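You operate a simulated robot arm through the tools that you are given. There is no shell and no other tool. Be economical: measure what you need, move in short steps, check, and stop when the job is done.

Carry out the task below with a simulated two-armed robot. There is one attempt and no reset: what you move stays moved.

## Task
Open the flag drawer, take the orange flag from the flag tray and put it on the wooden table plate, then shut the drawer. Then pull the filter drawer open. Do these in the order given.

It is judged by the outcome, as a careful person would: the job done as asked, and still so three seconds after it is handed in. It fails if anything else is knocked over, pushed out of place, dropped, spilled or broken.

## Robot
Two 7-joint arms with fingered hands on one trunk, on a base that drives. Base frame: it is fixed to the floor where the robot stands at the start and does not move with it; the origin is under the middle of the robot, x ahead of it, y to its left, z up. Units: cm, degrees, N and s.
The left shoulder is at the start at [5.3, 11.8, 107.7], the right one opposite. With the tool pointing down near the work surface each hand reaches from about 42 to 86 cm from the robot's upright axis, wherever it stands, measured 20 degrees to its own side. Places, roughly: filter drawer [-390, -50, 20]; flag drawer [70, 10, 70]; orange flag (3x10x4 cm) [80, 0, 70]; wooden table plate [100, -360, 80]. Payload 4 kg a hand.
The tool frame of a hand sits at the grasp point between the pads (the TCP): z along the fingers, y along the line on which they close. The tips reach 2.9 cm beyond it. Largest opening 10 cm; the body of the gripper starts 3.4 cm behind the TCP. The gripper is a hand of 5 fingers: y runs from the thumb to the fingers, the wrist lies at [-1.5, -10.5, -17.7] in the tool frame.
Orientation is that of the tool frame in the base frame, as a unit quaternion [x, y, z, w]. With the fingers straight down and the wrist toward the robot, the tool's x, y and z point along [0, 1, 0], [1, 0, 0] and [0, 0, -1] of the base frame.

## Interface
- The arms move only by the tool apply_moves. It takes "left_deltas", "right_deltas" or both (then of equal length, played together; a hand with none holds still); each is a list of rows, each a list of 2 entries, a list of its own where there are three numbers: the shift along the base's x, y, z in cm, then the turn, a rotation vector about the base's x, y, z in degrees. In form: [[[dx, dy, dz], [wx, wy, wz]], ...]. A call has 1 to 10 rows; each row shifts and turns the commanded pose from where the row before left it. Rows are played at 5 a second. More than 5 cm and 8.6 degrees between two rows, and nothing of the call is played. Where a pose cannot be reached the arm comes as near as it can. A force on the tool above 40 N (or 10 N above the force at the start of the call, whichever is more), or a blocked arm, ends the call early, and 0.2 s more pass. In this call time passes only in rows, and 0.2 s behind the last. It gives the time, the measured TCP pose, the force on the tool (base axes), the opening and the grip force at its end, in the units of the frame above (readings bear some noise), with the torque about the TCP (base axes, N m) and any sound that the robot's microphone picked up.
- Cameras (640 x 400 px; columns grow to the right, rows downward): "scene" is now at [14.23, -3.7, 118.96]; the picture's right is [-0.36, -0.93, -0.01], its down [-0.65, 0.26, -0.72] and it looks along [0.67, -0.25, -0.70] (base axes); focal length 266 px, centre (320, 200). "left" rides on the left gripper at [-6.6, -8.6, -12.1] in its tool frame; the picture's right is [-0.76, -0.31, 0.58], its down [0.59, -0.70, 0.40] and it looks along [0.28, 0.64, 0.71] (tool axes); focal length 247 px, centre (320, 200). "right" rides on the right gripper at [6.6, -8.6, -12.1] in its tool frame; the picture's right is [-0.76, 0.31, -0.58], its down [-0.59, -0.70, 0.40] and it looks along [-0.28, 0.64, 0.71] (tool axes); focal length 247 px, centre (320, 200). There is no depth. A picture from a camera that has moved, and an enlarged one, comes with that camera's place and axes in the base frame and with its lens.
- get_image(camera): a new picture of that camera. It takes no simulated time.
- lift_body(by): slides the trunk up (or, below 0, down) by that many cm; the arms and the scene camera ride with it, the base frame stays. It gives what a move gives, with no picture.
- steer(legs): drives the robot by 1 to 6 legs, each [ahead, turn to the left] in cm and degrees, along the robot's own axes; the way and the turn of a leg run together, so that a leg with both is an arc; at most 150 cm and 180 degrees a leg. The arms and the cameras ride along, it lands a little off, and it stops where it bumps. It gives what a move gives.
- set_fingers(index, middle, ring, little, thumb_bend, thumb_turn, hand): sets how far each is bent, from 0 (flat) to 100 (curled in); at 30 the hand is open as for a grip, at 70 the pads meet at the TCP. One left out holds its place. A second passes; each finger stops where it meets its share of the squeeze, and holds until it gets a number again. It is the only way to open and close the hand. It gives what a move gives, with no picture; readings hold the bend of each and the force on index, middle, ring, little, thumb and palm. thumb_turn goes from beside the hand (0) to across from the fingers (100), as for a grip.
- pan_tilt(pan, tilt): turns the head with the scene camera to pan (to the left, within 80 degrees either way) and tilt (down, from -29 to 69), counted from straight ahead of the robot. It gives what a move gives.
- enlarge(camera, box): a new picture of the part [left, top, right, bottom] of that camera's present view, enlarged. It takes no simulated time.
- sign_off(): hands the job in; it is judged then, once.

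Go step by step. Nothing tells you exact positions but the pictures and the camera data: compare them with the known pose of the tool, close in by small moves and look again before you grip or let go. The budget is 165 turns and 138 pictures, counting those below and the enlarged ones. Unless the task says otherwise, let go and move clear before handing in.

The tools are called after "Request:" as a command line: name --argument value ..., lists and objects as JSON in quotes. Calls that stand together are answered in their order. apply_moves: Moves the arms, as the interface text tells. Its arguments: {"type":"object","properties":{"left_deltas":{"type":"array"},"right_deltas":{"type":"array"}},"required":[]} The other tools are called the same way: lift_body (by) slides the trunk up or down; set_fingers (index, middle, ring, little, thumb_bend, thumb_turn, hand) moves the fingers one by one; steer (legs) drives the base; pan_tilt (pan, tilt) turns the head that bears the scene camera; get_image (camera) takes a picture; enlarge (camera, box) takes an enlarged picture of a part of a camera's view; sign_off () hands the job in.

At the start:

```text
time_s: 0.0
left_eef_pos: [50.16, 10.34, 98.1]
left_ee_rot: [0.707, 0.708, 0.009, 0.005]
left_contact_force: [0.9, 0.4, 1.1]
left_ft_torque: [0.03, 0.0, -0.01]
left_width: 9.98
left_grasp_force: 0.2
left_shape: jaw
left_bend: [30.0, 30.0, 30.0, 30.0, 30.0, 98.0]
left_finger forces: [0.0, 0.0, 0.0, 0.1, 0.0, 0.0]
right_eef_pos: [50.3, -40.4, 96.06]
right_ee_rot: [0.707, 0.707, 0.006, 0.002]
right_contact_force: [-0.4, 0.9, 0.2]
right_ft_torque: [-0.04, -0.02, -0.02]
right_width: 9.99
right_grasp_force: 0.2
right_shape: jaw
right_bend: [30.0, 30.0, 30.0, 30.0, 30.0, 98.0]
right_finger forces: [0.0, 0.1, 0.1, 0.1, 0.1, 0.1]
trunk travel left (down, up): [-27.5, 47.2]
robot x, y, heading: [-0.15, 0.33, -0.1]
head pan, tilt: [-21.3, 44.6]
```

scene: 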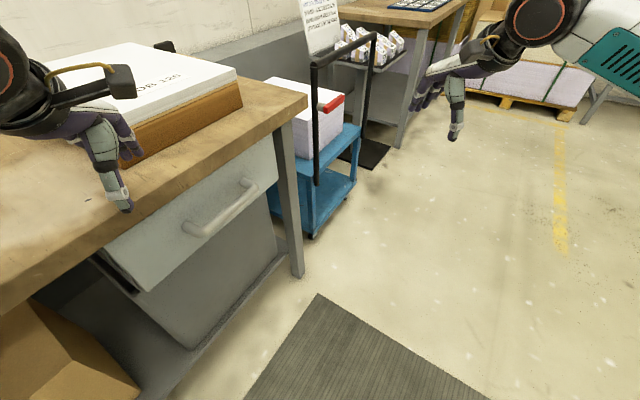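
right: 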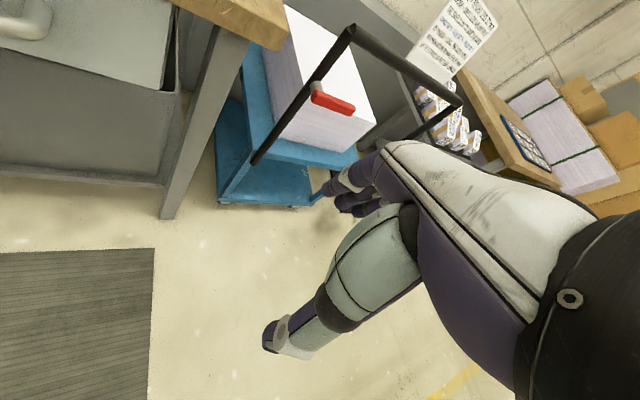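
left: 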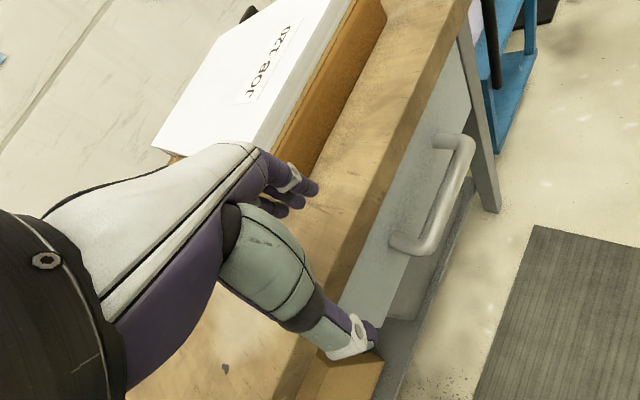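

I see the flag drawer's handle below the table edge, which lies diagonal to the robot. I'll look at it straight on and get exact camera data.

Request:
pan_tilt --pan 0 --tilt 45

Request:
get_image --camera "scene"

Request:
get_image --camera "left"

Request:
get_image --camera "right"

```text
time_s: 0.8
left_eef_pos: [50.15, 10.31, 98.16]
left_ee_rot: [0.706, 0.708, 0.01, 0.004]
left_contact_force: [-0.8, 0.1, 0.1]
left_ft_torque: [0.01, -0.03, 0.01]
left_width: 9.99
left_grasp_force: 0.1
left_shape: jaw
left_bend: [30.0, 30.0, 30.0, 30.0, 30.0, 98.0]
left_finger forces: [0.1, 0.0, 0.2, 0.1, 0.0, 0.1]
right_eef_pos: [50.24, -40.39, 96.11]
right_ee_rot: [0.707, 0.707, 0.006, 0.0]
right_contact_force: [0.5, 0.3, -0.2]
right_ft_torque: [0.01, -0.03, -0.02]
right_width: 10.0
right_grasp_force: 0.1
right_shape: jaw
right_bend: [30.0, 30.0, 30.0, 30.0, 30.0, 98.0]
right_finger forces: [0.0, 0.0, 0.2, 0.0, 0.1, 0.1]
trunk travel left (down, up): [-27.5, 47.2]
robot x, y, heading: [0.21, -0.03, 0.1]
head pan, tilt: [0.0, 45.0]
```

```text
134 pictures are left
camera scene: at [14.79, -0.77, 118.91], right [0.0, -1.0, -0.01], down [-0.7, 0.01, -0.71], along [0.71, 0.01, -0.7], focal length 266 px, centre (320, 200)
```

scene: 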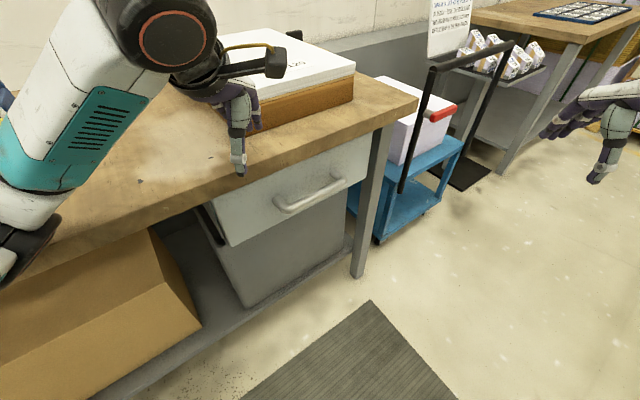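

```text
133 pictures are left
camera left: at [41.26, 3.69, 110.07], right [-0.29, -0.75, -0.59], down [-0.7, 0.59, -0.41], along [0.65, 0.29, -0.7], focal length 247 px, centre (320, 200)
```

left: 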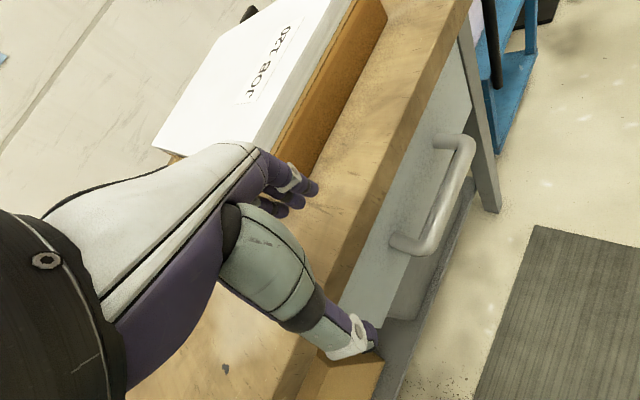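

```text
132 pictures are left
camera right: at [41.68, -33.92, 108.08], right [0.3, -0.76, 0.57], down [-0.7, -0.59, -0.41], along [0.65, -0.28, -0.71], focal length 247 px, centre (320, 200)
```

right: 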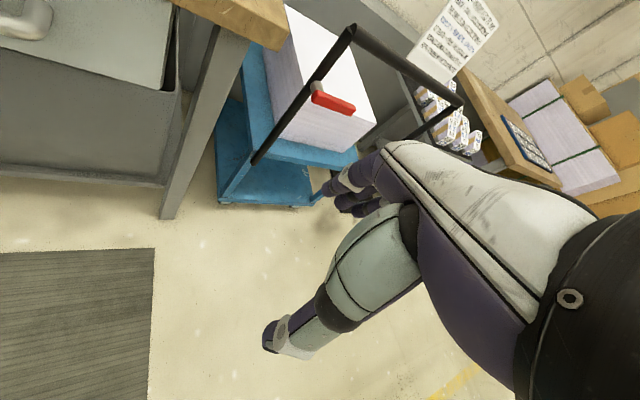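

Request:
enlarge --camera "scene" --box '[180, 80, 440, 260]'

Request:
enlarge --camera "left" --box '[300, 80, 520, 300]'

```text
2.22 times, centred on (310, 170) of scene
camera zoom: at [14.79, -0.77, 118.91], right [0.0, -1.0, -0.01], down [-0.7, 0.01, -0.71], along [0.71, 0.01, -0.7], focal length 590 px, centre (342, 267)
```

zoom: 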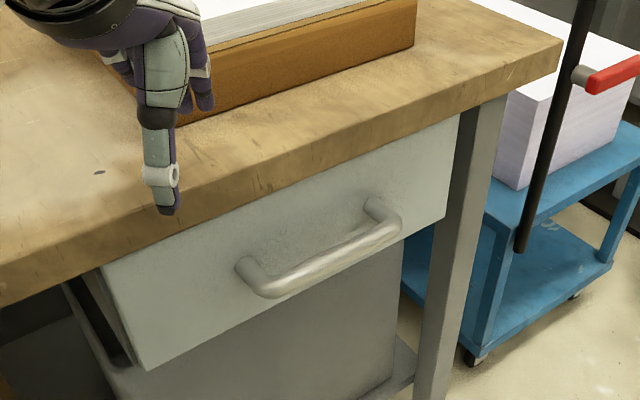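

```text
1.82 times, centred on (410, 190) of left
camera zoom: at [41.26, 3.69, 110.07], right [-0.29, -0.75, -0.59], down [-0.7, 0.59, -0.41], along [0.65, 0.29, -0.7], focal length 449 px, centre (156, 218)
```

zoom: 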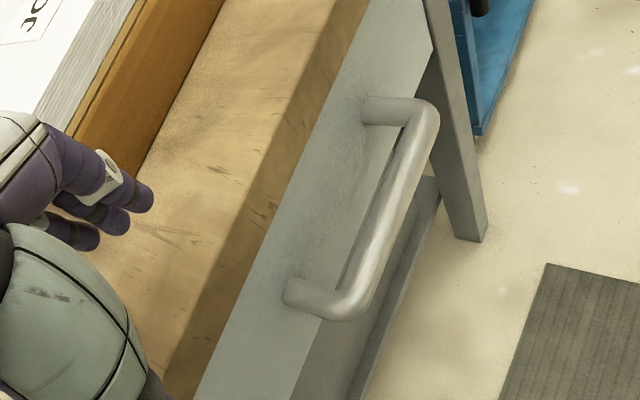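

The handle bar is centred near (58, 0, 77.5), runs along (0.585,-0.81) and stands 3.8 cm off the drawer face; the table top is at about z=90. I'll retract the hands a little, then turn about 36° left and back off so the right arm can pull the drawer straight.

Request:
apply_moves --left_deltas '[[[-2, 0, 4], [0, 0, 0]], [[-3, 0, 4], [0, 0, 0]], [[-3, 0, 4], [0, 0, 0]]]' --right_deltas '[[[-3, 0, 4], [0, 0, 0]], [[-3, 0, 4], [0, 0, 0]], [[-2, 0, 3], [0, 0, 0]]]'

Request:
steer --legs '[[0, 36], [-24, 0]]'

Request:
pan_tilt --pan -20 --tilt 40

Request:
get_image --camera "scene"

Request:
get_image --camera "right"

```text
time_s: 1.6
left_eef_pos: [42.96, 10.98, 109.34]
left_ee_rot: [0.707, 0.707, 0.004, 0.001]
left_contact_force: [-0.3, 1.1, -0.7]
left_ft_torque: [0.01, -0.01, 0.01]
left_width: 10.01
left_grasp_force: 0.0
left_shape: jaw
left_bend: [30.0, 30.0, 30.0, 30.0, 30.0, 98.0]
left_finger forces: [0.0, 0.0, 0.0, 0.1, 0.0, 0.0]
right_eef_pos: [42.57, -40.06, 106.89]
right_ee_rot: [0.707, 0.707, 0.0, 0.001]
right_contact_force: [-0.1, -1.2, -0.7]
right_ft_torque: [-0.02, -0.06, -0.02]
right_width: 9.97
right_grasp_force: 0.1
right_shape: jaw
right_bend: [30.0, 30.0, 30.0, 30.0, 30.0, 98.0]
right_finger forces: [0.1, 0.0, 0.0, 0.0, 0.1, 0.0]
trunk travel left (down, up): [-27.5, 47.2]
robot x, y, heading: [-0.08, -0.13, -0.0]
head pan, tilt: [0.0, 45.0]
```

```text
time_s: 5.2
left_eef_pos: [8.9, 20.71, 109.26]
left_ee_rot: [0.445, 0.896, 0.004, 0.001]
left_contact_force: [-0.1, 0.6, 0.5]
left_ft_torque: [0.02, 0.0, -0.01]
left_width: 9.99
left_grasp_force: 0.0
left_shape: jaw
left_bend: [30.0, 30.0, 30.0, 30.0, 30.0, 98.0]
left_finger forces: [0.0, 0.1, 0.1, 0.0, 0.0, 0.0]
right_eef_pos: [39.49, -20.27, 106.86]
right_ee_rot: [0.445, 0.895, 0.0, 0.0]
right_contact_force: [-0.3, -0.6, -0.4]
right_ft_torque: [0.03, -0.01, 0.02]
right_width: 10.0
right_grasp_force: 0.1
right_shape: jaw
right_bend: [30.0, 30.0, 30.0, 30.0, 30.0, 98.0]
right_finger forces: [0.1, 0.1, 0.0, 0.0, 0.0, 0.0]
trunk travel left (down, up): [-27.5, 47.2]
robot x, y, heading: [-19.34, -14.17, 37.4]
head pan, tilt: [0.0, 45.0]
```

```text
time_s: 6.0
left_eef_pos: [8.83, 20.72, 109.23]
left_ee_rot: [0.445, 0.896, 0.004, 0.002]
left_contact_force: [0.0, 0.2, -0.6]
left_ft_torque: [-0.01, 0.0, 0.0]
left_width: 10.02
left_grasp_force: 0.0
left_shape: jaw
left_bend: [30.0, 30.0, 30.0, 30.0, 30.0, 98.0]
left_finger forces: [0.0, 0.0, 0.0, 0.0, 0.0, 0.1]
right_eef_pos: [39.34, -20.26, 106.76]
right_ee_rot: [0.446, 0.895, 0.0, 0.001]
right_contact_force: [0.7, 0.6, 0.5]
right_ft_torque: [0.02, 0.01, 0.02]
right_width: 9.98
right_grasp_force: 0.1
right_shape: jaw
right_bend: [30.0, 30.0, 30.0, 30.0, 30.0, 98.0]
right_finger forces: [0.0, 0.0, 0.1, 0.0, 0.0, 0.1]
trunk travel left (down, up): [-27.5, 47.2]
robot x, y, heading: [-18.89, -14.35, 37.3]
head pan, tilt: [-20.0, 40.0]
```

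```text
129 pictures are left
camera scene: at [-4.64, -7.0, 119.45], right [0.3, -0.96, 0.0], down [-0.61, -0.19, -0.77], along [0.73, 0.23, -0.64], focal length 266 px, centre (320, 200)
```

scene: 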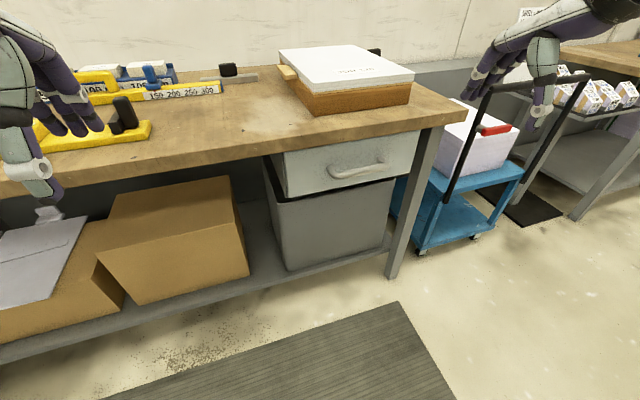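

```text
128 pictures are left
camera right: at [28.69, -20.16, 118.83], right [0.7, -0.42, 0.58], down [-0.21, -0.89, -0.4], along [0.68, 0.16, -0.71], focal length 247 px, centre (320, 200)
```

right: 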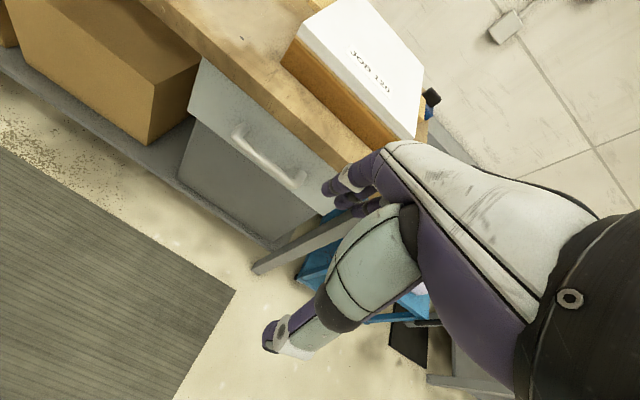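

The handle checks out in the new view. Next I tilt the right hand to point about 45° forward and down and bring it in front of and above the bar.

Request:
apply_moves --right_deltas '[[[2, 2.6, -3.4], [4.4, -6.1, 0]], [[2, 2.6, -3.4], [4.4, -6.1, 0]], [[2, 2.6, -3.4], [4.4, -6.1, 0]], [[2, 2.6, -3.4], [4.4, -6.1, 0]], [[2, 2.6, -3.4], [4.4, -6.1, 0]], [[2, 2.6, -3.4], [4.4, -6.1, 0]]]'

Request:
set_fingers --hand "right" --index 42 --middle 42 --ring 42 --little 42 --thumb_bend 30

Request:
get_image --camera "scene"

Request:
get_image --camera "right"

```text
time_s: 7.4
left_eef_pos: [9.05, 20.63, 109.05]
left_ee_rot: [0.445, 0.896, 0.003, 0.002]
left_contact_force: [0.3, 0.6, 0.7]
left_ft_torque: [0.02, 0.03, 0.04]
left_width: 10.02
left_grasp_force: 0.0
left_shape: jaw
left_bend: [30.0, 30.0, 30.0, 30.0, 30.0, 98.0]
left_finger forces: [0.0, 0.0, 0.1, 0.0, 0.0, 0.0]
right_eef_pos: [51.5, -4.84, 86.27]
right_ee_rot: [0.412, 0.827, 0.339, 0.178]
right_contact_force: [0.2, -0.7, -0.2]
right_ft_torque: [-0.02, 0.01, 0.0]
right_width: 10.01
right_grasp_force: 0.1
right_shape: jaw
right_bend: [30.0, 30.0, 30.0, 30.0, 30.0, 98.0]
right_finger forces: [0.0, 0.0, 0.0, 0.0, 0.0, 0.1]
trunk travel left (down, up): [-27.5, 47.2]
robot x, y, heading: [-18.96, -14.13, 37.2]
head pan, tilt: [-20.0, 40.0]
```

```text
time_s: 8.4
left_eef_pos: [8.99, 20.69, 109.29]
left_ee_rot: [0.445, 0.896, 0.004, 0.002]
left_contact_force: [0.0, -0.2, -0.6]
left_ft_torque: [-0.01, -0.02, 0.0]
left_width: 10.03
left_grasp_force: 0.1
left_shape: jaw
left_bend: [30.0, 30.0, 30.0, 30.0, 30.0, 98.0]
left_finger forces: [0.0, 0.1, 0.1, 0.1, 0.0, 0.1]
right_eef_pos: [51.34, -4.85, 86.27]
right_ee_rot: [0.412, 0.827, 0.339, 0.179]
right_contact_force: [-0.5, 0.4, 0.1]
right_ft_torque: [0.02, 0.01, 0.04]
right_width: 8.44
right_grasp_force: 0.1
right_shape: fingers
right_bend: [42.0, 42.0, 42.0, 42.0, 30.0, 98.0]
right_finger forces: [0.0, 0.1, 0.0, 0.1, 0.0, 0.1]
trunk travel left (down, up): [-27.5, 47.2]
robot x, y, heading: [-18.83, -14.11, 37.0]
head pan, tilt: [-20.0, 40.0]
```

```text
127 pictures are left
camera scene: at [-4.64, -6.99, 119.46], right [0.3, -0.96, 0.0], down [-0.61, -0.19, -0.77], along [0.73, 0.23, -0.64], focal length 266 px, centre (320, 200)
```

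scene: 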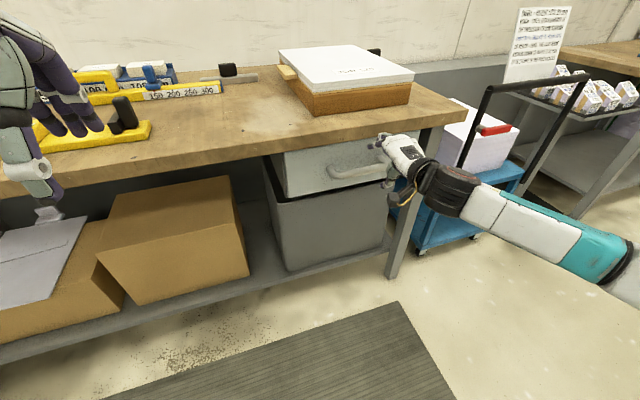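

```text
126 pictures are left
camera right: at [35.74, -8.23, 88.64], right [0.29, -0.71, 0.64], down [0.19, -0.61, -0.77], along [0.94, 0.34, -0.04], focal length 247 px, centre (320, 200)
```

right: 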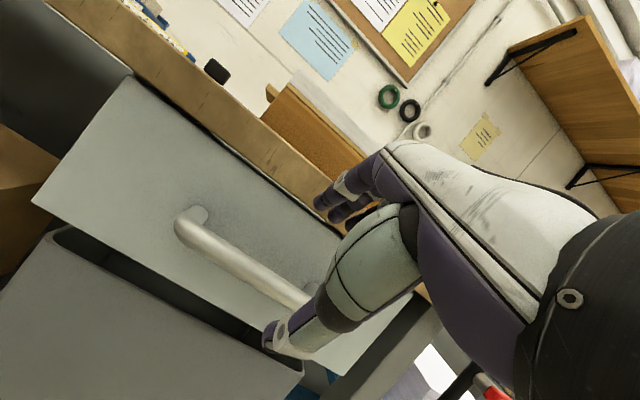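

Request:
apply_moves --right_deltas '[[[1.6, 1.3, -2.1], [-4.9, 6.8, 0]], [[1.6, 1.3, -2.1], [-4.9, 6.8, 0]]]'

Request:
get_image --camera "right"

Request:
enlarge --camera "scene" --box '[300, 100, 460, 220]'

```text
time_s: 9.0
left_eef_pos: [8.97, 20.72, 109.18]
left_ee_rot: [0.444, 0.896, 0.003, 0.002]
left_contact_force: [-0.1, 0.6, -0.5]
left_ft_torque: [0.0, -0.02, 0.02]
left_width: 9.98
left_grasp_force: 0.1
left_shape: jaw
left_bend: [30.0, 30.0, 30.0, 30.0, 30.0, 98.0]
left_finger forces: [0.0, 0.0, 0.0, 0.0, 0.0, 0.1]
right_eef_pos: [54.39, -2.07, 81.97]
right_ee_rot: [0.431, 0.869, 0.216, 0.113]
right_contact_force: [-0.6, -0.3, 0.8]
right_ft_torque: [-0.02, 0.03, -0.02]
right_width: 8.45
right_grasp_force: 0.0
right_shape: fingers
right_bend: [42.0, 42.0, 42.0, 42.0, 30.0, 98.0]
right_finger forces: [0.0, 0.0, 0.0, 0.1, 0.1, 0.0]
trunk travel left (down, up): [-27.5, 47.2]
robot x, y, heading: [-18.99, -14.07, 37.3]
head pan, tilt: [-20.0, 40.0]
```

```text
125 pictures are left
camera right: at [40.04, -4.72, 88.61], right [0.45, -0.6, 0.66], down [0.01, -0.74, -0.68], along [0.89, 0.31, -0.32], focal length 247 px, centre (320, 200)
```

right: 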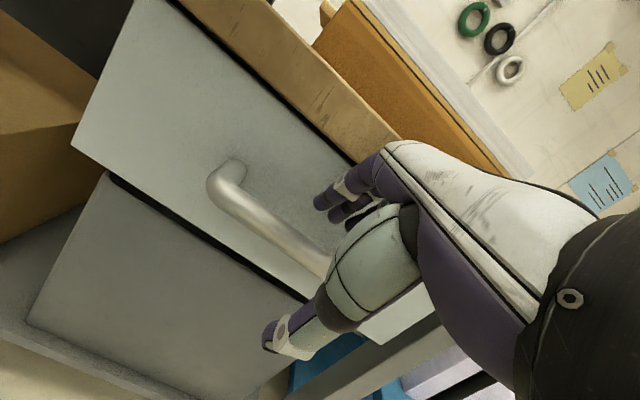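

```text
3.33 times, centred on (380, 160) of scene
camera zoom: at [-4.62, -6.96, 119.44], right [0.3, -0.96, 0.0], down [-0.61, -0.19, -0.77], along [0.73, 0.23, -0.64], focal length 886 px, centre (120, 333)
```

zoom: 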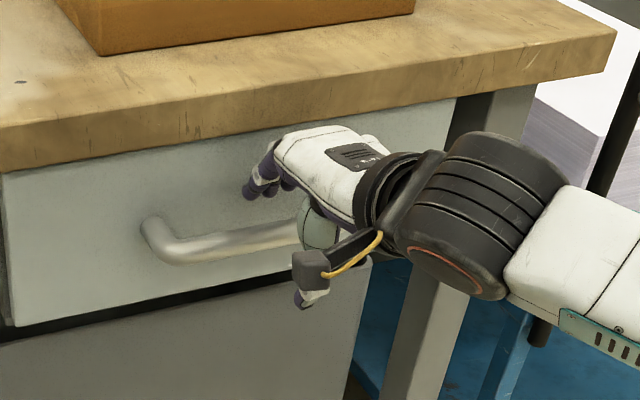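

Request:
apply_moves --right_deltas '[[[0.7, 0.5, -1.8], [0, 0, 0]], [[0.7, 0.5, -1.8], [0, 0, 0]], [[0.7, 0.5, -1.8], [0, 0, 0]]]'

Request:
get_image --camera "right"

Request:
enlarge --camera "scene" --box '[300, 100, 460, 220]'

```text
time_s: 9.8
left_eef_pos: [8.94, 20.66, 109.17]
left_ee_rot: [0.444, 0.896, 0.003, 0.003]
left_contact_force: [0.5, -0.1, -1.5]
left_ft_torque: [0.03, -0.02, -0.05]
left_width: 9.99
left_grasp_force: 0.0
left_shape: jaw
left_bend: [30.0, 30.0, 30.0, 30.0, 30.0, 98.0]
left_finger forces: [0.0, 0.0, 0.0, 0.1, 0.0, 0.0]
right_eef_pos: [56.8, -0.51, 76.59]
right_ee_rot: [0.432, 0.868, 0.217, 0.114]
right_contact_force: [0.0, 1.1, 1.1]
right_ft_torque: [0.02, 0.0, 0.01]
right_width: 8.52
right_grasp_force: 0.5
right_shape: fingers
right_bend: [41.0, 42.0, 42.0, 42.0, 30.0, 98.0]
right_finger forces: [1.1, 0.1, 0.0, 0.0, 0.0, 0.0]
trunk travel left (down, up): [-27.5, 47.2]
robot x, y, heading: [-19.3, -13.96, 37.2]
head pan, tilt: [-20.0, 40.0]
```

```text
123 pictures are left
camera right: at [42.14, -3.26, 83.15], right [0.45, -0.6, 0.66], down [0.02, -0.73, -0.68], along [0.89, 0.31, -0.32], focal length 247 px, centre (320, 200)
```

right: 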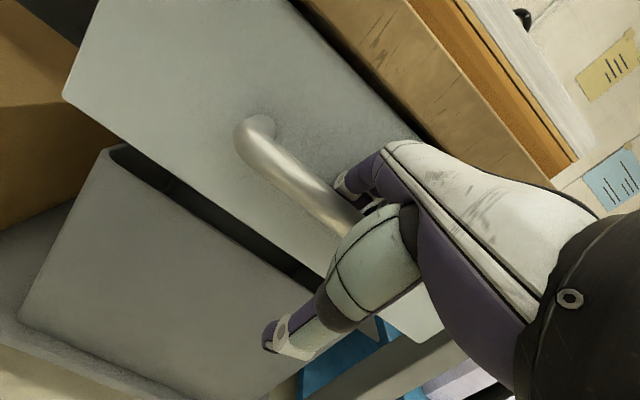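

```text
3.33 times, centred on (380, 160) of scene
camera zoom: at [-4.65, -6.98, 119.46], right [0.3, -0.96, 0.0], down [-0.61, -0.19, -0.77], along [0.73, 0.23, -0.64], focal length 886 px, centre (120, 333)
```

zoom: 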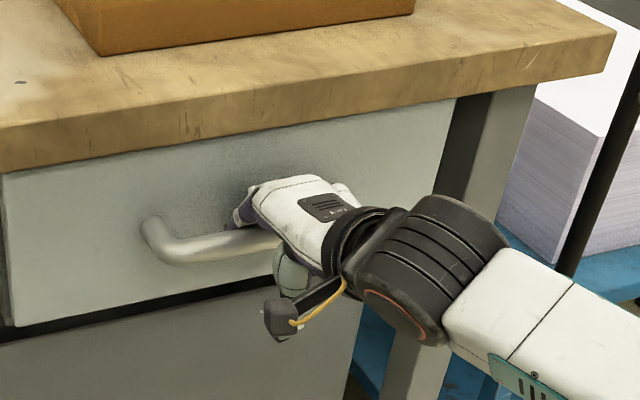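

The fingers are behind the bar. I'll close around it.

Request:
set_fingers --hand "right" --index 75 --middle 75 --ring 75 --little 75 --thumb_bend 70

```text
time_s: 10.8
left_eef_pos: [8.84, 20.6, 109.15]
left_ee_rot: [0.446, 0.895, 0.004, 0.002]
left_contact_force: [0.0, -0.3, -0.2]
left_ft_torque: [-0.04, 0.0, -0.01]
left_width: 10.0
left_grasp_force: 0.1
left_shape: jaw
left_bend: [30.0, 30.0, 30.0, 30.0, 30.0, 98.0]
left_finger forces: [0.0, 0.1, 0.0, 0.0, 0.0, 0.1]
right_eef_pos: [56.82, -0.65, 76.66]
right_ee_rot: [0.433, 0.868, 0.215, 0.115]
right_contact_force: [-1.8, -1.3, -0.6]
right_ft_torque: [0.05, 0.03, 0.01]
right_width: 0.0
right_grasp_force: 2.2
right_shape: fingers
right_bend: [75.0, 75.0, 75.0, 75.0, 69.0, 98.0]
right_finger forces: [0.0, 3.3, 0.0, 1.3, 0.0, 0.0]
trunk travel left (down, up): [-27.5, 47.2]
robot x, y, heading: [-19.4, -14.22, 37.0]
head pan, tilt: [-20.0, 40.0]
```

Request:
get_image --camera "right"

Request:
enlarge --camera "scene" --box '[300, 100, 460, 220]'

```text
121 pictures are left
camera right: at [42.1, -3.3, 83.05], right [0.45, -0.6, 0.66], down [0.01, -0.74, -0.68], along [0.89, 0.31, -0.32], focal length 247 px, centre (320, 200)
```

right: 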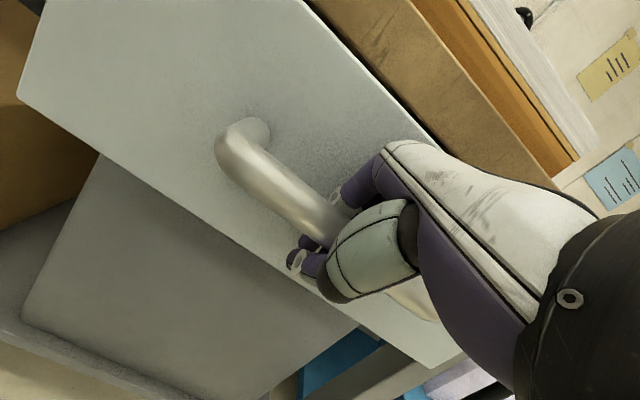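

```text
3.33 times, centred on (380, 160) of scene
camera zoom: at [-4.64, -7.01, 119.45], right [0.3, -0.96, 0.0], down [-0.61, -0.19, -0.77], along [0.73, 0.23, -0.64], focal length 886 px, centre (120, 333)
```

zoom: 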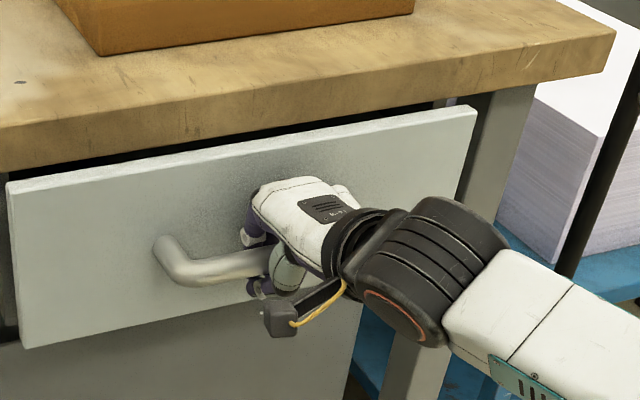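

Closing the hand already drew the drawer out a little, so it is hooked and runs easily. Now I pull it straight out.

Request:
apply_moves --right_deltas '[[[-1.6, -1.17, 0], [0, 0, 0]], [[-2.4, -1.75, 0], [0, 0, 0]], [[-2.4, -1.75, 0], [0, 0, 0]], [[-2.4, -1.75, 0], [0, 0, 0]], [[-1.6, -1.17, 0], [0, 0, 0]]]'

Request:
get_image --camera "scene"

```text
time_s: 12.0
left_eef_pos: [9.08, 20.65, 109.27]
left_ee_rot: [0.445, 0.896, 0.004, 0.002]
left_contact_force: [-0.2, 1.5, 0.0]
left_ft_torque: [0.02, 0.06, 0.01]
left_width: 9.97
left_grasp_force: 0.1
left_shape: jaw
left_bend: [30.0, 30.0, 30.0, 30.0, 30.0, 98.0]
left_finger forces: [0.0, 0.0, 0.1, 0.1, 0.1, 0.0]
right_eef_pos: [46.2, -8.13, 76.82]
right_ee_rot: [0.432, 0.868, 0.216, 0.114]
right_contact_force: [0.7, 0.0, -0.5]
right_ft_torque: [0.04, -0.01, 0.09]
right_width: 0.01
right_grasp_force: 1.4
right_shape: fingers
right_bend: [75.0, 75.0, 75.0, 75.0, 69.0, 98.0]
right_finger forces: [0.0, 1.3, 0.0, 1.9, 0.0, 0.0]
trunk travel left (down, up): [-27.5, 47.2]
robot x, y, heading: [-18.7, -14.19, 37.1]
head pan, tilt: [-20.0, 40.0]
```

```text
119 pictures are left
camera scene: at [-4.64, -7.0, 119.46], right [0.3, -0.96, 0.0], down [-0.61, -0.19, -0.77], along [0.73, 0.23, -0.64], focal length 266 px, centre (320, 200)
```

scene: 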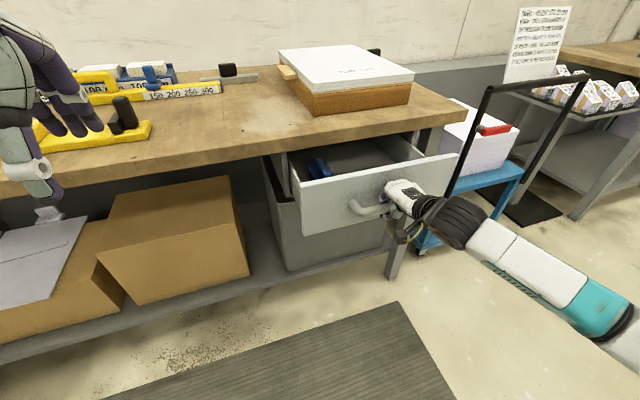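

Request:
apply_moves --right_deltas '[[[-1.6, -1.17, 0], [0, 0, 0]], [[-2.4, -1.75, 0], [0, 0, 0]], [[-2.4, -1.75, 0], [0, 0, 0]], [[-2.4, -1.75, 0], [0, 0, 0]], [[-1.2, -0.87, 0], [0, 0, 0]]]'

Request:
get_image --camera "scene"

```text
time_s: 13.2
left_eef_pos: [8.8, 20.75, 109.28]
left_ee_rot: [0.444, 0.896, 0.004, 0.002]
left_contact_force: [-0.2, -0.7, 0.5]
left_ft_torque: [0.03, -0.01, -0.01]
left_width: 10.0
left_grasp_force: 0.1
left_shape: jaw
left_bend: [30.0, 30.0, 30.0, 30.0, 30.0, 98.0]
left_finger forces: [0.0, 0.0, 0.1, 0.0, 0.0, 0.0]
right_eef_pos: [36.34, -15.6, 76.55]
right_ee_rot: [0.432, 0.868, 0.217, 0.114]
right_contact_force: [1.7, 0.4, 1.7]
right_ft_torque: [-0.09, -0.04, 0.12]
right_width: 0.0
right_grasp_force: 1.9
right_shape: fingers
right_bend: [75.0, 75.0, 75.0, 75.0, 69.0, 98.0]
right_finger forces: [0.0, 0.8, 0.0, 2.8, 0.0, 0.1]
trunk travel left (down, up): [-27.5, 47.2]
robot x, y, heading: [-18.87, -14.56, 37.4]
head pan, tilt: [-20.0, 40.0]
```

```text
118 pictures are left
camera scene: at [-4.67, -6.99, 119.46], right [0.3, -0.96, 0.0], down [-0.61, -0.19, -0.77], along [0.73, 0.23, -0.64], focal length 266 px, centre (320, 200)
```

scene: 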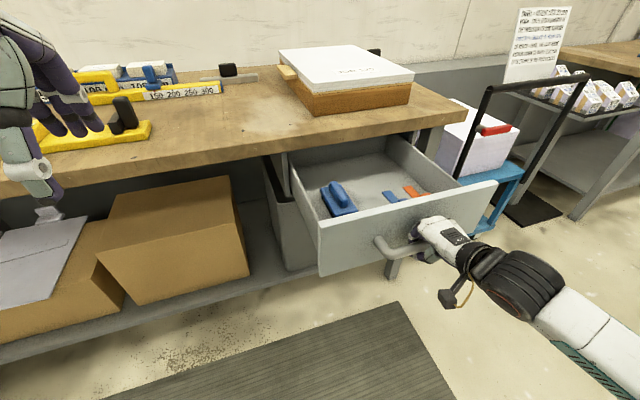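

Request:
enlarge --camera "scene" --box '[290, 140, 450, 240]'

```text
4.00 times, centred on (370, 190) of scene
camera zoom: at [-4.67, -6.99, 119.46], right [0.3, -0.96, 0.0], down [-0.61, -0.19, -0.77], along [0.73, 0.23, -0.64], focal length 1063 px, centre (120, 240)
```

zoom: 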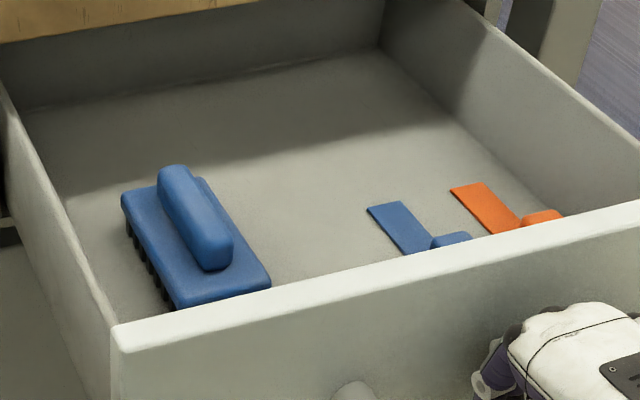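

The drawer is out about 28 cm and holds a blue brush-like object, a blue flag and the orange flag near the front right. I'll release the handle and lift the hand for a view from above.

Request:
set_fingers --hand "right" --index 42 --middle 42 --ring 42 --little 42 --thumb_bend 30

Request:
apply_moves --right_deltas '[[[-0.7, -0.5, 2], [0, 0, 0]], [[-0.7, -0.5, 2], [0, 0, 0]], [[-0.7, -0.5, 2], [0, 0, 0]], [[-1.4, -1, 4], [0, 0, 0]], [[0, 0, 4.8], [0, 0, 0]], [[0, 0, 4.8], [0, 0, 0]], [[0, 0, 4.8], [0, 0, 0]]]'

Request:
get_image --camera "right"

Request:
get_image --camera "scene"

```text
time_s: 14.2
left_eef_pos: [8.98, 20.65, 109.19]
left_ee_rot: [0.444, 0.896, 0.004, 0.001]
left_contact_force: [-0.4, 0.2, -0.6]
left_ft_torque: [0.0, 0.01, 0.0]
left_width: 9.99
left_grasp_force: 0.1
left_shape: jaw
left_bend: [30.0, 30.0, 30.0, 30.0, 30.0, 98.0]
left_finger forces: [0.0, 0.0, 0.1, 0.1, 0.1, 0.0]
right_eef_pos: [36.26, -15.48, 76.6]
right_ee_rot: [0.432, 0.868, 0.217, 0.114]
right_contact_force: [-0.1, -0.3, 0.6]
right_ft_torque: [0.0, 0.01, -0.02]
right_width: 8.47
right_grasp_force: 0.2
right_shape: fingers
right_bend: [42.0, 42.0, 42.0, 42.0, 30.0, 98.0]
right_finger forces: [0.2, 0.0, 0.1, 0.1, 0.0, 0.1]
trunk travel left (down, up): [-27.5, 47.2]
robot x, y, heading: [-19.17, -14.36, 37.2]
head pan, tilt: [-20.0, 40.0]
```

```text
time_s: 15.8
left_eef_pos: [8.97, 20.88, 109.12]
left_ee_rot: [0.445, 0.896, 0.004, 0.001]
left_contact_force: [-0.8, 0.5, 0.6]
left_ft_torque: [-0.01, -0.02, -0.01]
left_width: 9.99
left_grasp_force: 0.1
left_shape: jaw
left_bend: [30.0, 30.0, 30.0, 30.0, 30.0, 98.0]
left_finger forces: [0.0, 0.0, 0.1, 0.0, 0.1, 0.0]
right_eef_pos: [37.24, -18.39, 99.77]
right_ee_rot: [0.43, 0.869, 0.216, 0.113]
right_contact_force: [0.1, -0.7, -1.0]
right_ft_torque: [-0.01, 0.0, 0.02]
right_width: 8.42
right_grasp_force: 0.0
right_shape: fingers
right_bend: [42.0, 42.0, 42.0, 42.0, 30.0, 98.0]
right_finger forces: [0.0, 0.0, 0.0, 0.0, 0.0, 0.0]
right hand out of reach, approached as far as the arm can: row 4, 5, 6
trunk travel left (down, up): [-27.5, 47.2]
robot x, y, heading: [-18.74, -14.34, 37.4]
head pan, tilt: [-20.0, 40.0]
```

```text
116 pictures are left
camera right: at [22.72, -21.04, 106.26], right [0.45, -0.6, 0.66], down [0.02, -0.74, -0.68], along [0.89, 0.32, -0.32], focal length 247 px, centre (320, 200)
```

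right: 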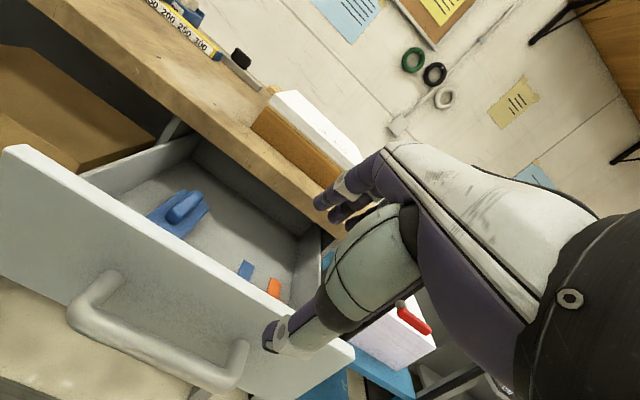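

```text
115 pictures are left
camera scene: at [-4.48, -6.76, 119.45], right [0.3, -0.95, 0.0], down [-0.61, -0.19, -0.77], along [0.73, 0.23, -0.64], focal length 266 px, centre (320, 200)
```

scene: 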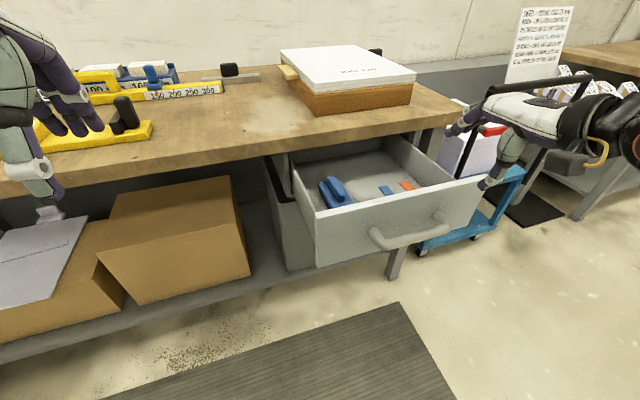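

Request:
lift_body --by 25

Request:
pan_tilt --pan -25 --tilt 55

Request:
get_image --camera "scene"

Request:
get_image --camera "right"

```text
time_s: 18.4
left_eef_pos: [8.95, 20.62, 134.21]
left_ee_rot: [0.444, 0.896, 0.004, 0.001]
left_contact_force: [-0.1, -0.1, -0.1]
left_ft_torque: [-0.02, 0.0, -0.01]
left_width: 9.99
left_grasp_force: 0.2
left_shape: jaw
left_bend: [30.0, 30.0, 30.0, 30.0, 30.0, 98.0]
left_finger forces: [0.0, 0.1, 0.0, 0.1, 0.0, 0.0]
right_eef_pos: [36.84, -18.72, 124.77]
right_ee_rot: [0.432, 0.868, 0.216, 0.114]
right_contact_force: [0.1, -0.4, -0.2]
right_ft_torque: [0.01, 0.0, -0.01]
right_width: 8.48
right_grasp_force: 0.0
right_shape: fingers
right_bend: [42.0, 42.0, 42.0, 42.0, 30.0, 98.0]
right_finger forces: [0.0, 0.0, 0.0, 0.0, 0.1, 0.0]
trunk travel left (down, up): [-52.5, 22.2]
robot x, y, heading: [-18.81, -14.59, 37.0]
head pan, tilt: [-20.0, 40.0]
```

```text
time_s: 19.1
left_eef_pos: [8.79, 20.6, 134.36]
left_ee_rot: [0.444, 0.896, 0.004, 0.002]
left_contact_force: [-0.1, 0.0, 0.0]
left_ft_torque: [0.02, 0.0, 0.02]
left_width: 9.95
left_grasp_force: 0.1
left_shape: jaw
left_bend: [30.0, 30.0, 30.0, 30.0, 30.0, 98.0]
left_finger forces: [0.1, 0.1, 0.0, 0.0, 0.1, 0.0]
right_eef_pos: [36.78, -18.58, 124.95]
right_ee_rot: [0.431, 0.869, 0.217, 0.114]
right_contact_force: [-0.5, 0.2, -0.3]
right_ft_torque: [-0.01, 0.0, 0.04]
right_width: 8.45
right_grasp_force: 0.1
right_shape: fingers
right_bend: [42.0, 42.0, 42.0, 42.0, 30.0, 98.0]
right_finger forces: [0.0, 0.0, 0.0, 0.0, 0.0, 0.1]
trunk travel left (down, up): [-52.5, 22.2]
robot x, y, heading: [-19.1, -14.24, 37.1]
head pan, tilt: [-25.0, 55.0]
```

```text
114 pictures are left
camera scene: at [-9.44, -10.72, 142.8], right [0.21, -0.98, 0.0], down [-0.8, -0.18, -0.57], along [0.56, 0.12, -0.82], focal length 266 px, centre (320, 200)
```

scene: 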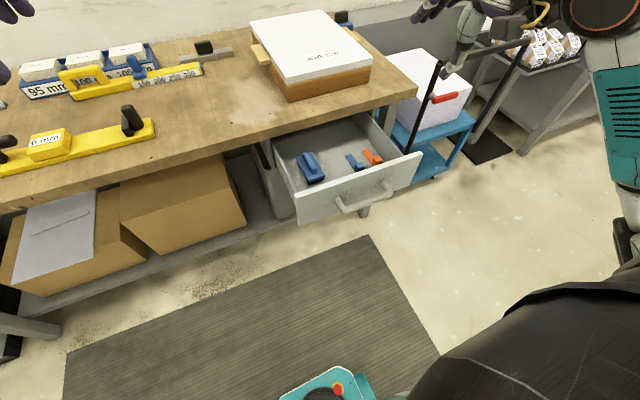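

```text
113 pictures are left
camera right: at [22.24, -21.29, 131.34], right [0.45, -0.6, 0.66], down [0.02, -0.73, -0.68], along [0.89, 0.31, -0.32], focal length 247 px, centre (320, 200)
```

right: 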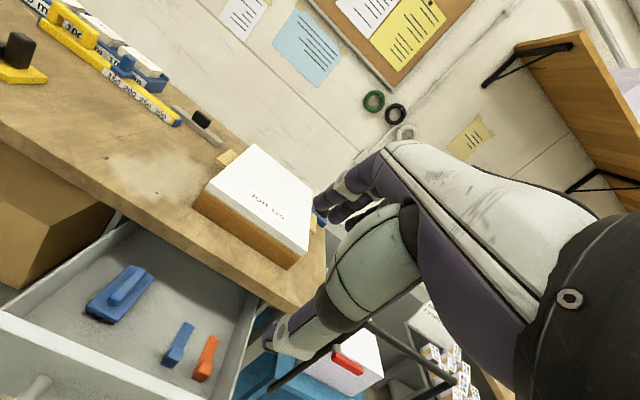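

Request:
enlarge --camera "scene" --box '[260, 110, 430, 220]'

Request:
enlarge --camera "right" --box '[80, 260, 280, 400]'

```text
3.64 times, centred on (345, 165) of scene
camera zoom: at [-9.44, -10.72, 142.8], right [0.21, -0.98, 0.0], down [-0.8, -0.18, -0.57], along [0.56, 0.12, -0.82], focal length 966 px, centre (229, 327)
```

zoom: 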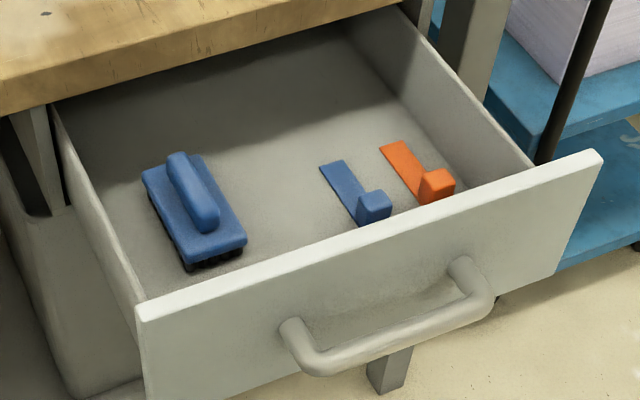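

```text
2.86 times, centred on (180, 330) of right
camera zoom: at [22.24, -21.29, 131.34], right [0.45, -0.6, 0.66], down [0.02, -0.73, -0.68], along [0.89, 0.31, -0.32], focal length 706 px, centre (720, -171)
```

zoom: 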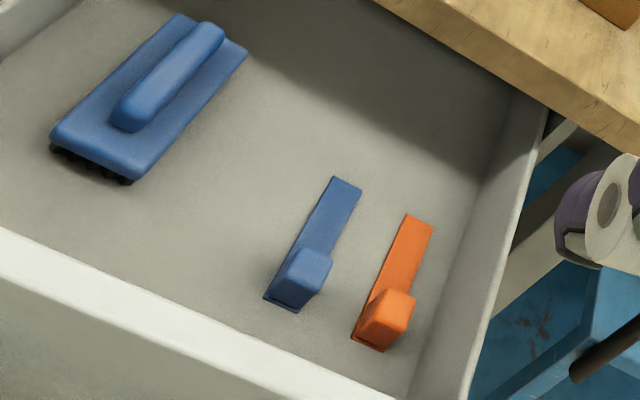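

The orange flag lies along the drawer's depth with its block top at about (60.6, -16.6, 71.9), with the strip pointing inward. It is far to the right of the robot, so I'll turn right a bit and drive slightly closer.

Request:
steer --legs '[[0, -18], [8, 0]]'

Request:
lift_body --by -12

```text
time_s: 21.2
left_eef_pos: [25.44, 13.06, 134.19]
left_ee_rot: [0.578, 0.816, 0.004, 0.002]
left_contact_force: [-0.3, 0.2, 0.2]
left_ft_torque: [-0.02, 0.03, 0.01]
left_width: 10.0
left_grasp_force: 0.1
left_shape: jaw
left_bend: [30.0, 30.0, 30.0, 30.0, 30.0, 98.0]
left_finger forces: [0.0, 0.0, 0.0, 0.1, 0.1, 0.0]
right_eef_pos: [40.08, -32.9, 124.88]
right_ee_rot: [0.561, 0.791, 0.197, 0.147]
right_contact_force: [-0.1, -0.1, 0.3]
right_ft_torque: [-0.03, 0.0, 0.02]
right_width: 8.46
right_grasp_force: 0.0
right_shape: fingers
right_bend: [42.0, 42.0, 42.0, 42.0, 30.0, 98.0]
right_finger forces: [0.1, 0.0, 0.1, 0.0, 0.1, 0.0]
trunk travel left (down, up): [-52.5, 22.2]
robot x, y, heading: [-11.46, -11.34, 19.4]
head pan, tilt: [-25.0, 55.0]
```

```text
time_s: 22.7
left_eef_pos: [25.42, 12.96, 122.27]
left_ee_rot: [0.578, 0.816, 0.003, 0.003]
left_contact_force: [0.2, 0.3, -0.1]
left_ft_torque: [-0.01, -0.04, -0.01]
left_width: 9.97
left_grasp_force: 0.1
left_shape: jaw
left_bend: [30.0, 30.0, 30.0, 30.0, 30.0, 98.0]
left_finger forces: [0.1, 0.1, 0.1, 0.0, 0.1, 0.0]
right_eef_pos: [40.02, -32.98, 112.93]
right_ee_rot: [0.561, 0.791, 0.197, 0.146]
right_contact_force: [-0.7, 0.0, -0.5]
right_ft_torque: [-0.04, 0.01, 0.04]
right_width: 8.44
right_grasp_force: 0.0
right_shape: fingers
right_bend: [42.0, 42.0, 42.0, 42.0, 30.0, 98.0]
right_finger forces: [0.0, 0.1, 0.0, 0.1, 0.0, 0.0]
trunk travel left (down, up): [-40.5, 34.2]
robot x, y, heading: [-11.5, -11.98, 19.2]
head pan, tilt: [-25.0, 55.0]
```

Request:
apply_moves --right_deltas '[[[2.5, 2, -1.6], [-2.34, 6.7, 0]], [[2.5, 2, -1.6], [-2.34, 6.7, 0]], [[2.5, 2, -1.6], [-2.34, 6.7, 0]], [[2.5, 2, -1.6], [-2.34, 6.7, 0]], [[2.5, 2, -1.6], [0, 0, 8.3]], [[2.5, 2, -1.6], [0, 0, 8.3]], [[2.5, 2, -1.6], [0, 0, 0]], [[2.5, 2, -1.6], [0, 0, 0]]]'

Request:
set_fingers --hand "right" --index 40 --middle 40 --ring 40 --little 40 --thumb_bend 40

Request:
get_image --camera "right"

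Request:
get_image --camera "scene"

```text
time_s: 24.5
left_eef_pos: [25.53, 13.19, 122.07]
left_ee_rot: [0.578, 0.816, 0.003, 0.002]
left_contact_force: [-0.2, -0.2, 0.1]
left_ft_torque: [-0.01, 0.02, 0.01]
left_width: 10.01
left_grasp_force: 0.0
left_shape: jaw
left_bend: [30.0, 30.0, 30.0, 30.0, 30.0, 98.0]
left_finger forces: [0.0, 0.0, 0.0, 0.1, 0.0, 0.0]
right_eef_pos: [60.11, -16.67, 99.78]
right_ee_rot: [0.454, 0.891, -0.003, 0.004]
right_contact_force: [0.1, -0.4, 0.8]
right_ft_torque: [-0.05, 0.02, 0.0]
right_width: 8.44
right_grasp_force: 0.0
right_shape: fingers
right_bend: [42.0, 42.0, 42.0, 42.0, 30.0, 98.0]
right_finger forces: [0.0, 0.1, 0.0, 0.0, 0.0, 0.1]
trunk travel left (down, up): [-40.5, 34.2]
robot x, y, heading: [-11.61, -11.73, 19.5]
head pan, tilt: [-25.0, 55.0]
```

```text
time_s: 25.5
left_eef_pos: [25.41, 13.02, 122.21]
left_ee_rot: [0.577, 0.816, 0.004, 0.001]
left_contact_force: [0.9, 0.4, -0.8]
left_ft_torque: [0.0, -0.02, -0.02]
left_width: 10.01
left_grasp_force: 0.1
left_shape: jaw
left_bend: [30.0, 30.0, 30.0, 30.0, 30.0, 98.0]
left_finger forces: [0.0, 0.0, 0.0, 0.0, 0.0, 0.0]
right_eef_pos: [60.05, -16.81, 99.9]
right_ee_rot: [0.453, 0.891, -0.003, 0.004]
right_contact_force: [-0.2, 0.2, 0.1]
right_ft_torque: [0.02, -0.01, -0.01]
right_width: 7.48
right_grasp_force: 0.0
right_shape: fingers
right_bend: [40.0, 40.0, 40.0, 40.0, 40.0, 98.0]
right_finger forces: [0.0, 0.1, 0.0, 0.1, 0.1, 0.1]
trunk travel left (down, up): [-40.5, 34.2]
robot x, y, heading: [-11.83, -11.79, 19.7]
head pan, tilt: [-25.0, 55.0]
```

```text
110 pictures are left
camera right: at [49.16, -16.41, 111.85], right [0.69, -0.43, 0.58], down [-0.22, -0.89, -0.39], along [0.69, 0.14, -0.71], focal length 247 px, centre (320, 200)
```

right: 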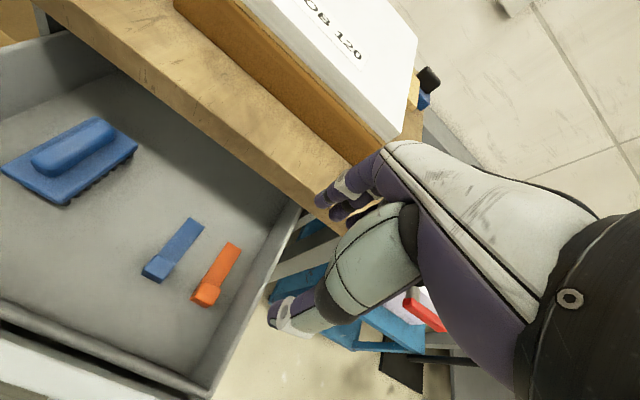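

```text
109 pictures are left
camera scene: at [-0.07, -10.79, 130.66], right [-0.1, -1.0, 0.0], down [-0.82, 0.08, -0.57], along [0.57, -0.06, -0.82], focal length 266 px, centre (320, 200)
```

scene: 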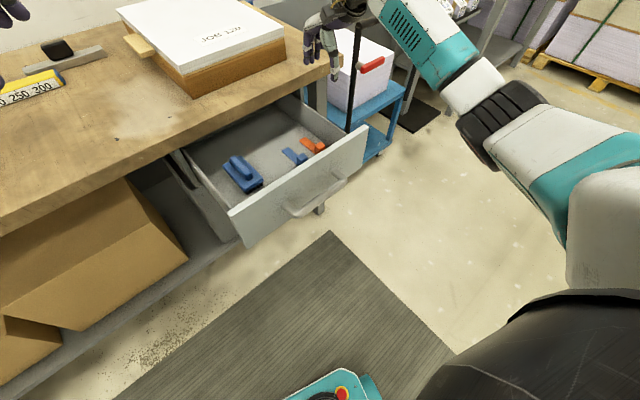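

Request:
apply_moves --right_deltas '[[[0, 0, -4.5], [0, 0, 0]], [[0, 0, -4.5], [0, 0, 0]], [[0, 0, -4.5], [0, 0, 0]], [[0, 0, -4.0], [0, 0, 0]]]'

Request:
enlarge --camera "right" --box '[120, 140, 440, 340]'

Request:
enlarge --camera "scene" --box '[220, 80, 380, 180]'

```text
time_s: 26.5
left_eef_pos: [25.46, 13.15, 122.17]
left_ee_rot: [0.578, 0.816, 0.004, 0.002]
left_contact_force: [0.5, -0.1, -0.5]
left_ft_torque: [-0.07, 0.01, 0.05]
left_width: 10.01
left_grasp_force: 0.1
left_shape: jaw
left_bend: [30.0, 30.0, 30.0, 30.0, 30.0, 98.0]
left_finger forces: [0.1, 0.0, 0.0, 0.0, 0.1, 0.0]
right_eef_pos: [60.11, -16.77, 82.47]
right_ee_rot: [0.453, 0.891, -0.001, 0.004]
right_contact_force: [-0.9, -0.6, 0.5]
right_ft_torque: [0.03, 0.03, 0.07]
right_width: 7.47
right_grasp_force: 0.7
right_shape: fingers
right_bend: [40.0, 40.0, 40.0, 40.0, 40.0, 98.0]
right_finger forces: [0.1, 0.0, 1.1, 0.1, 0.0, 0.0]
trunk travel left (down, up): [-40.5, 34.2]
robot x, y, heading: [-11.65, -11.97, 19.6]
head pan, tilt: [-25.0, 55.0]
```

```text
2.00 times, centred on (280, 240) of right
camera zoom: at [49.24, -16.38, 94.52], right [0.69, -0.43, 0.58], down [-0.22, -0.89, -0.39], along [0.69, 0.14, -0.71], focal length 494 px, centre (400, 120)
```

zoom: 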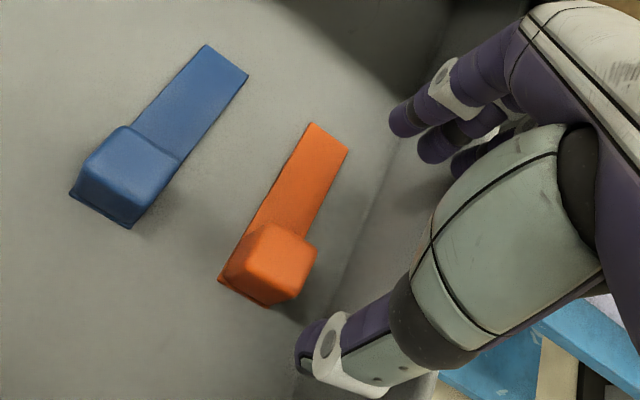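

```text
4.00 times, centred on (300, 130) of scene
camera zoom: at [-0.07, -10.76, 130.66], right [-0.1, -1.0, 0.0], down [-0.82, 0.08, -0.57], along [0.57, -0.06, -0.82], focal length 1063 px, centre (400, 480)
```

zoom: 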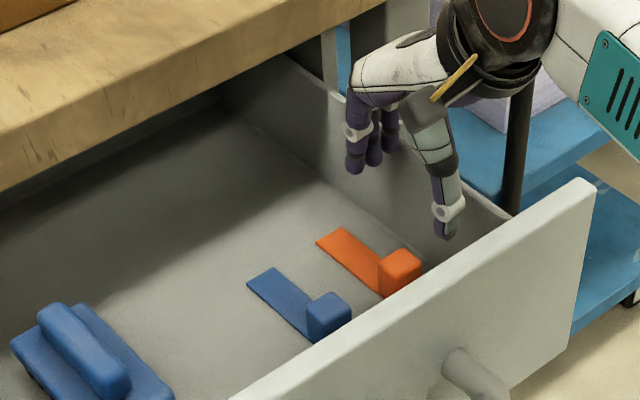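

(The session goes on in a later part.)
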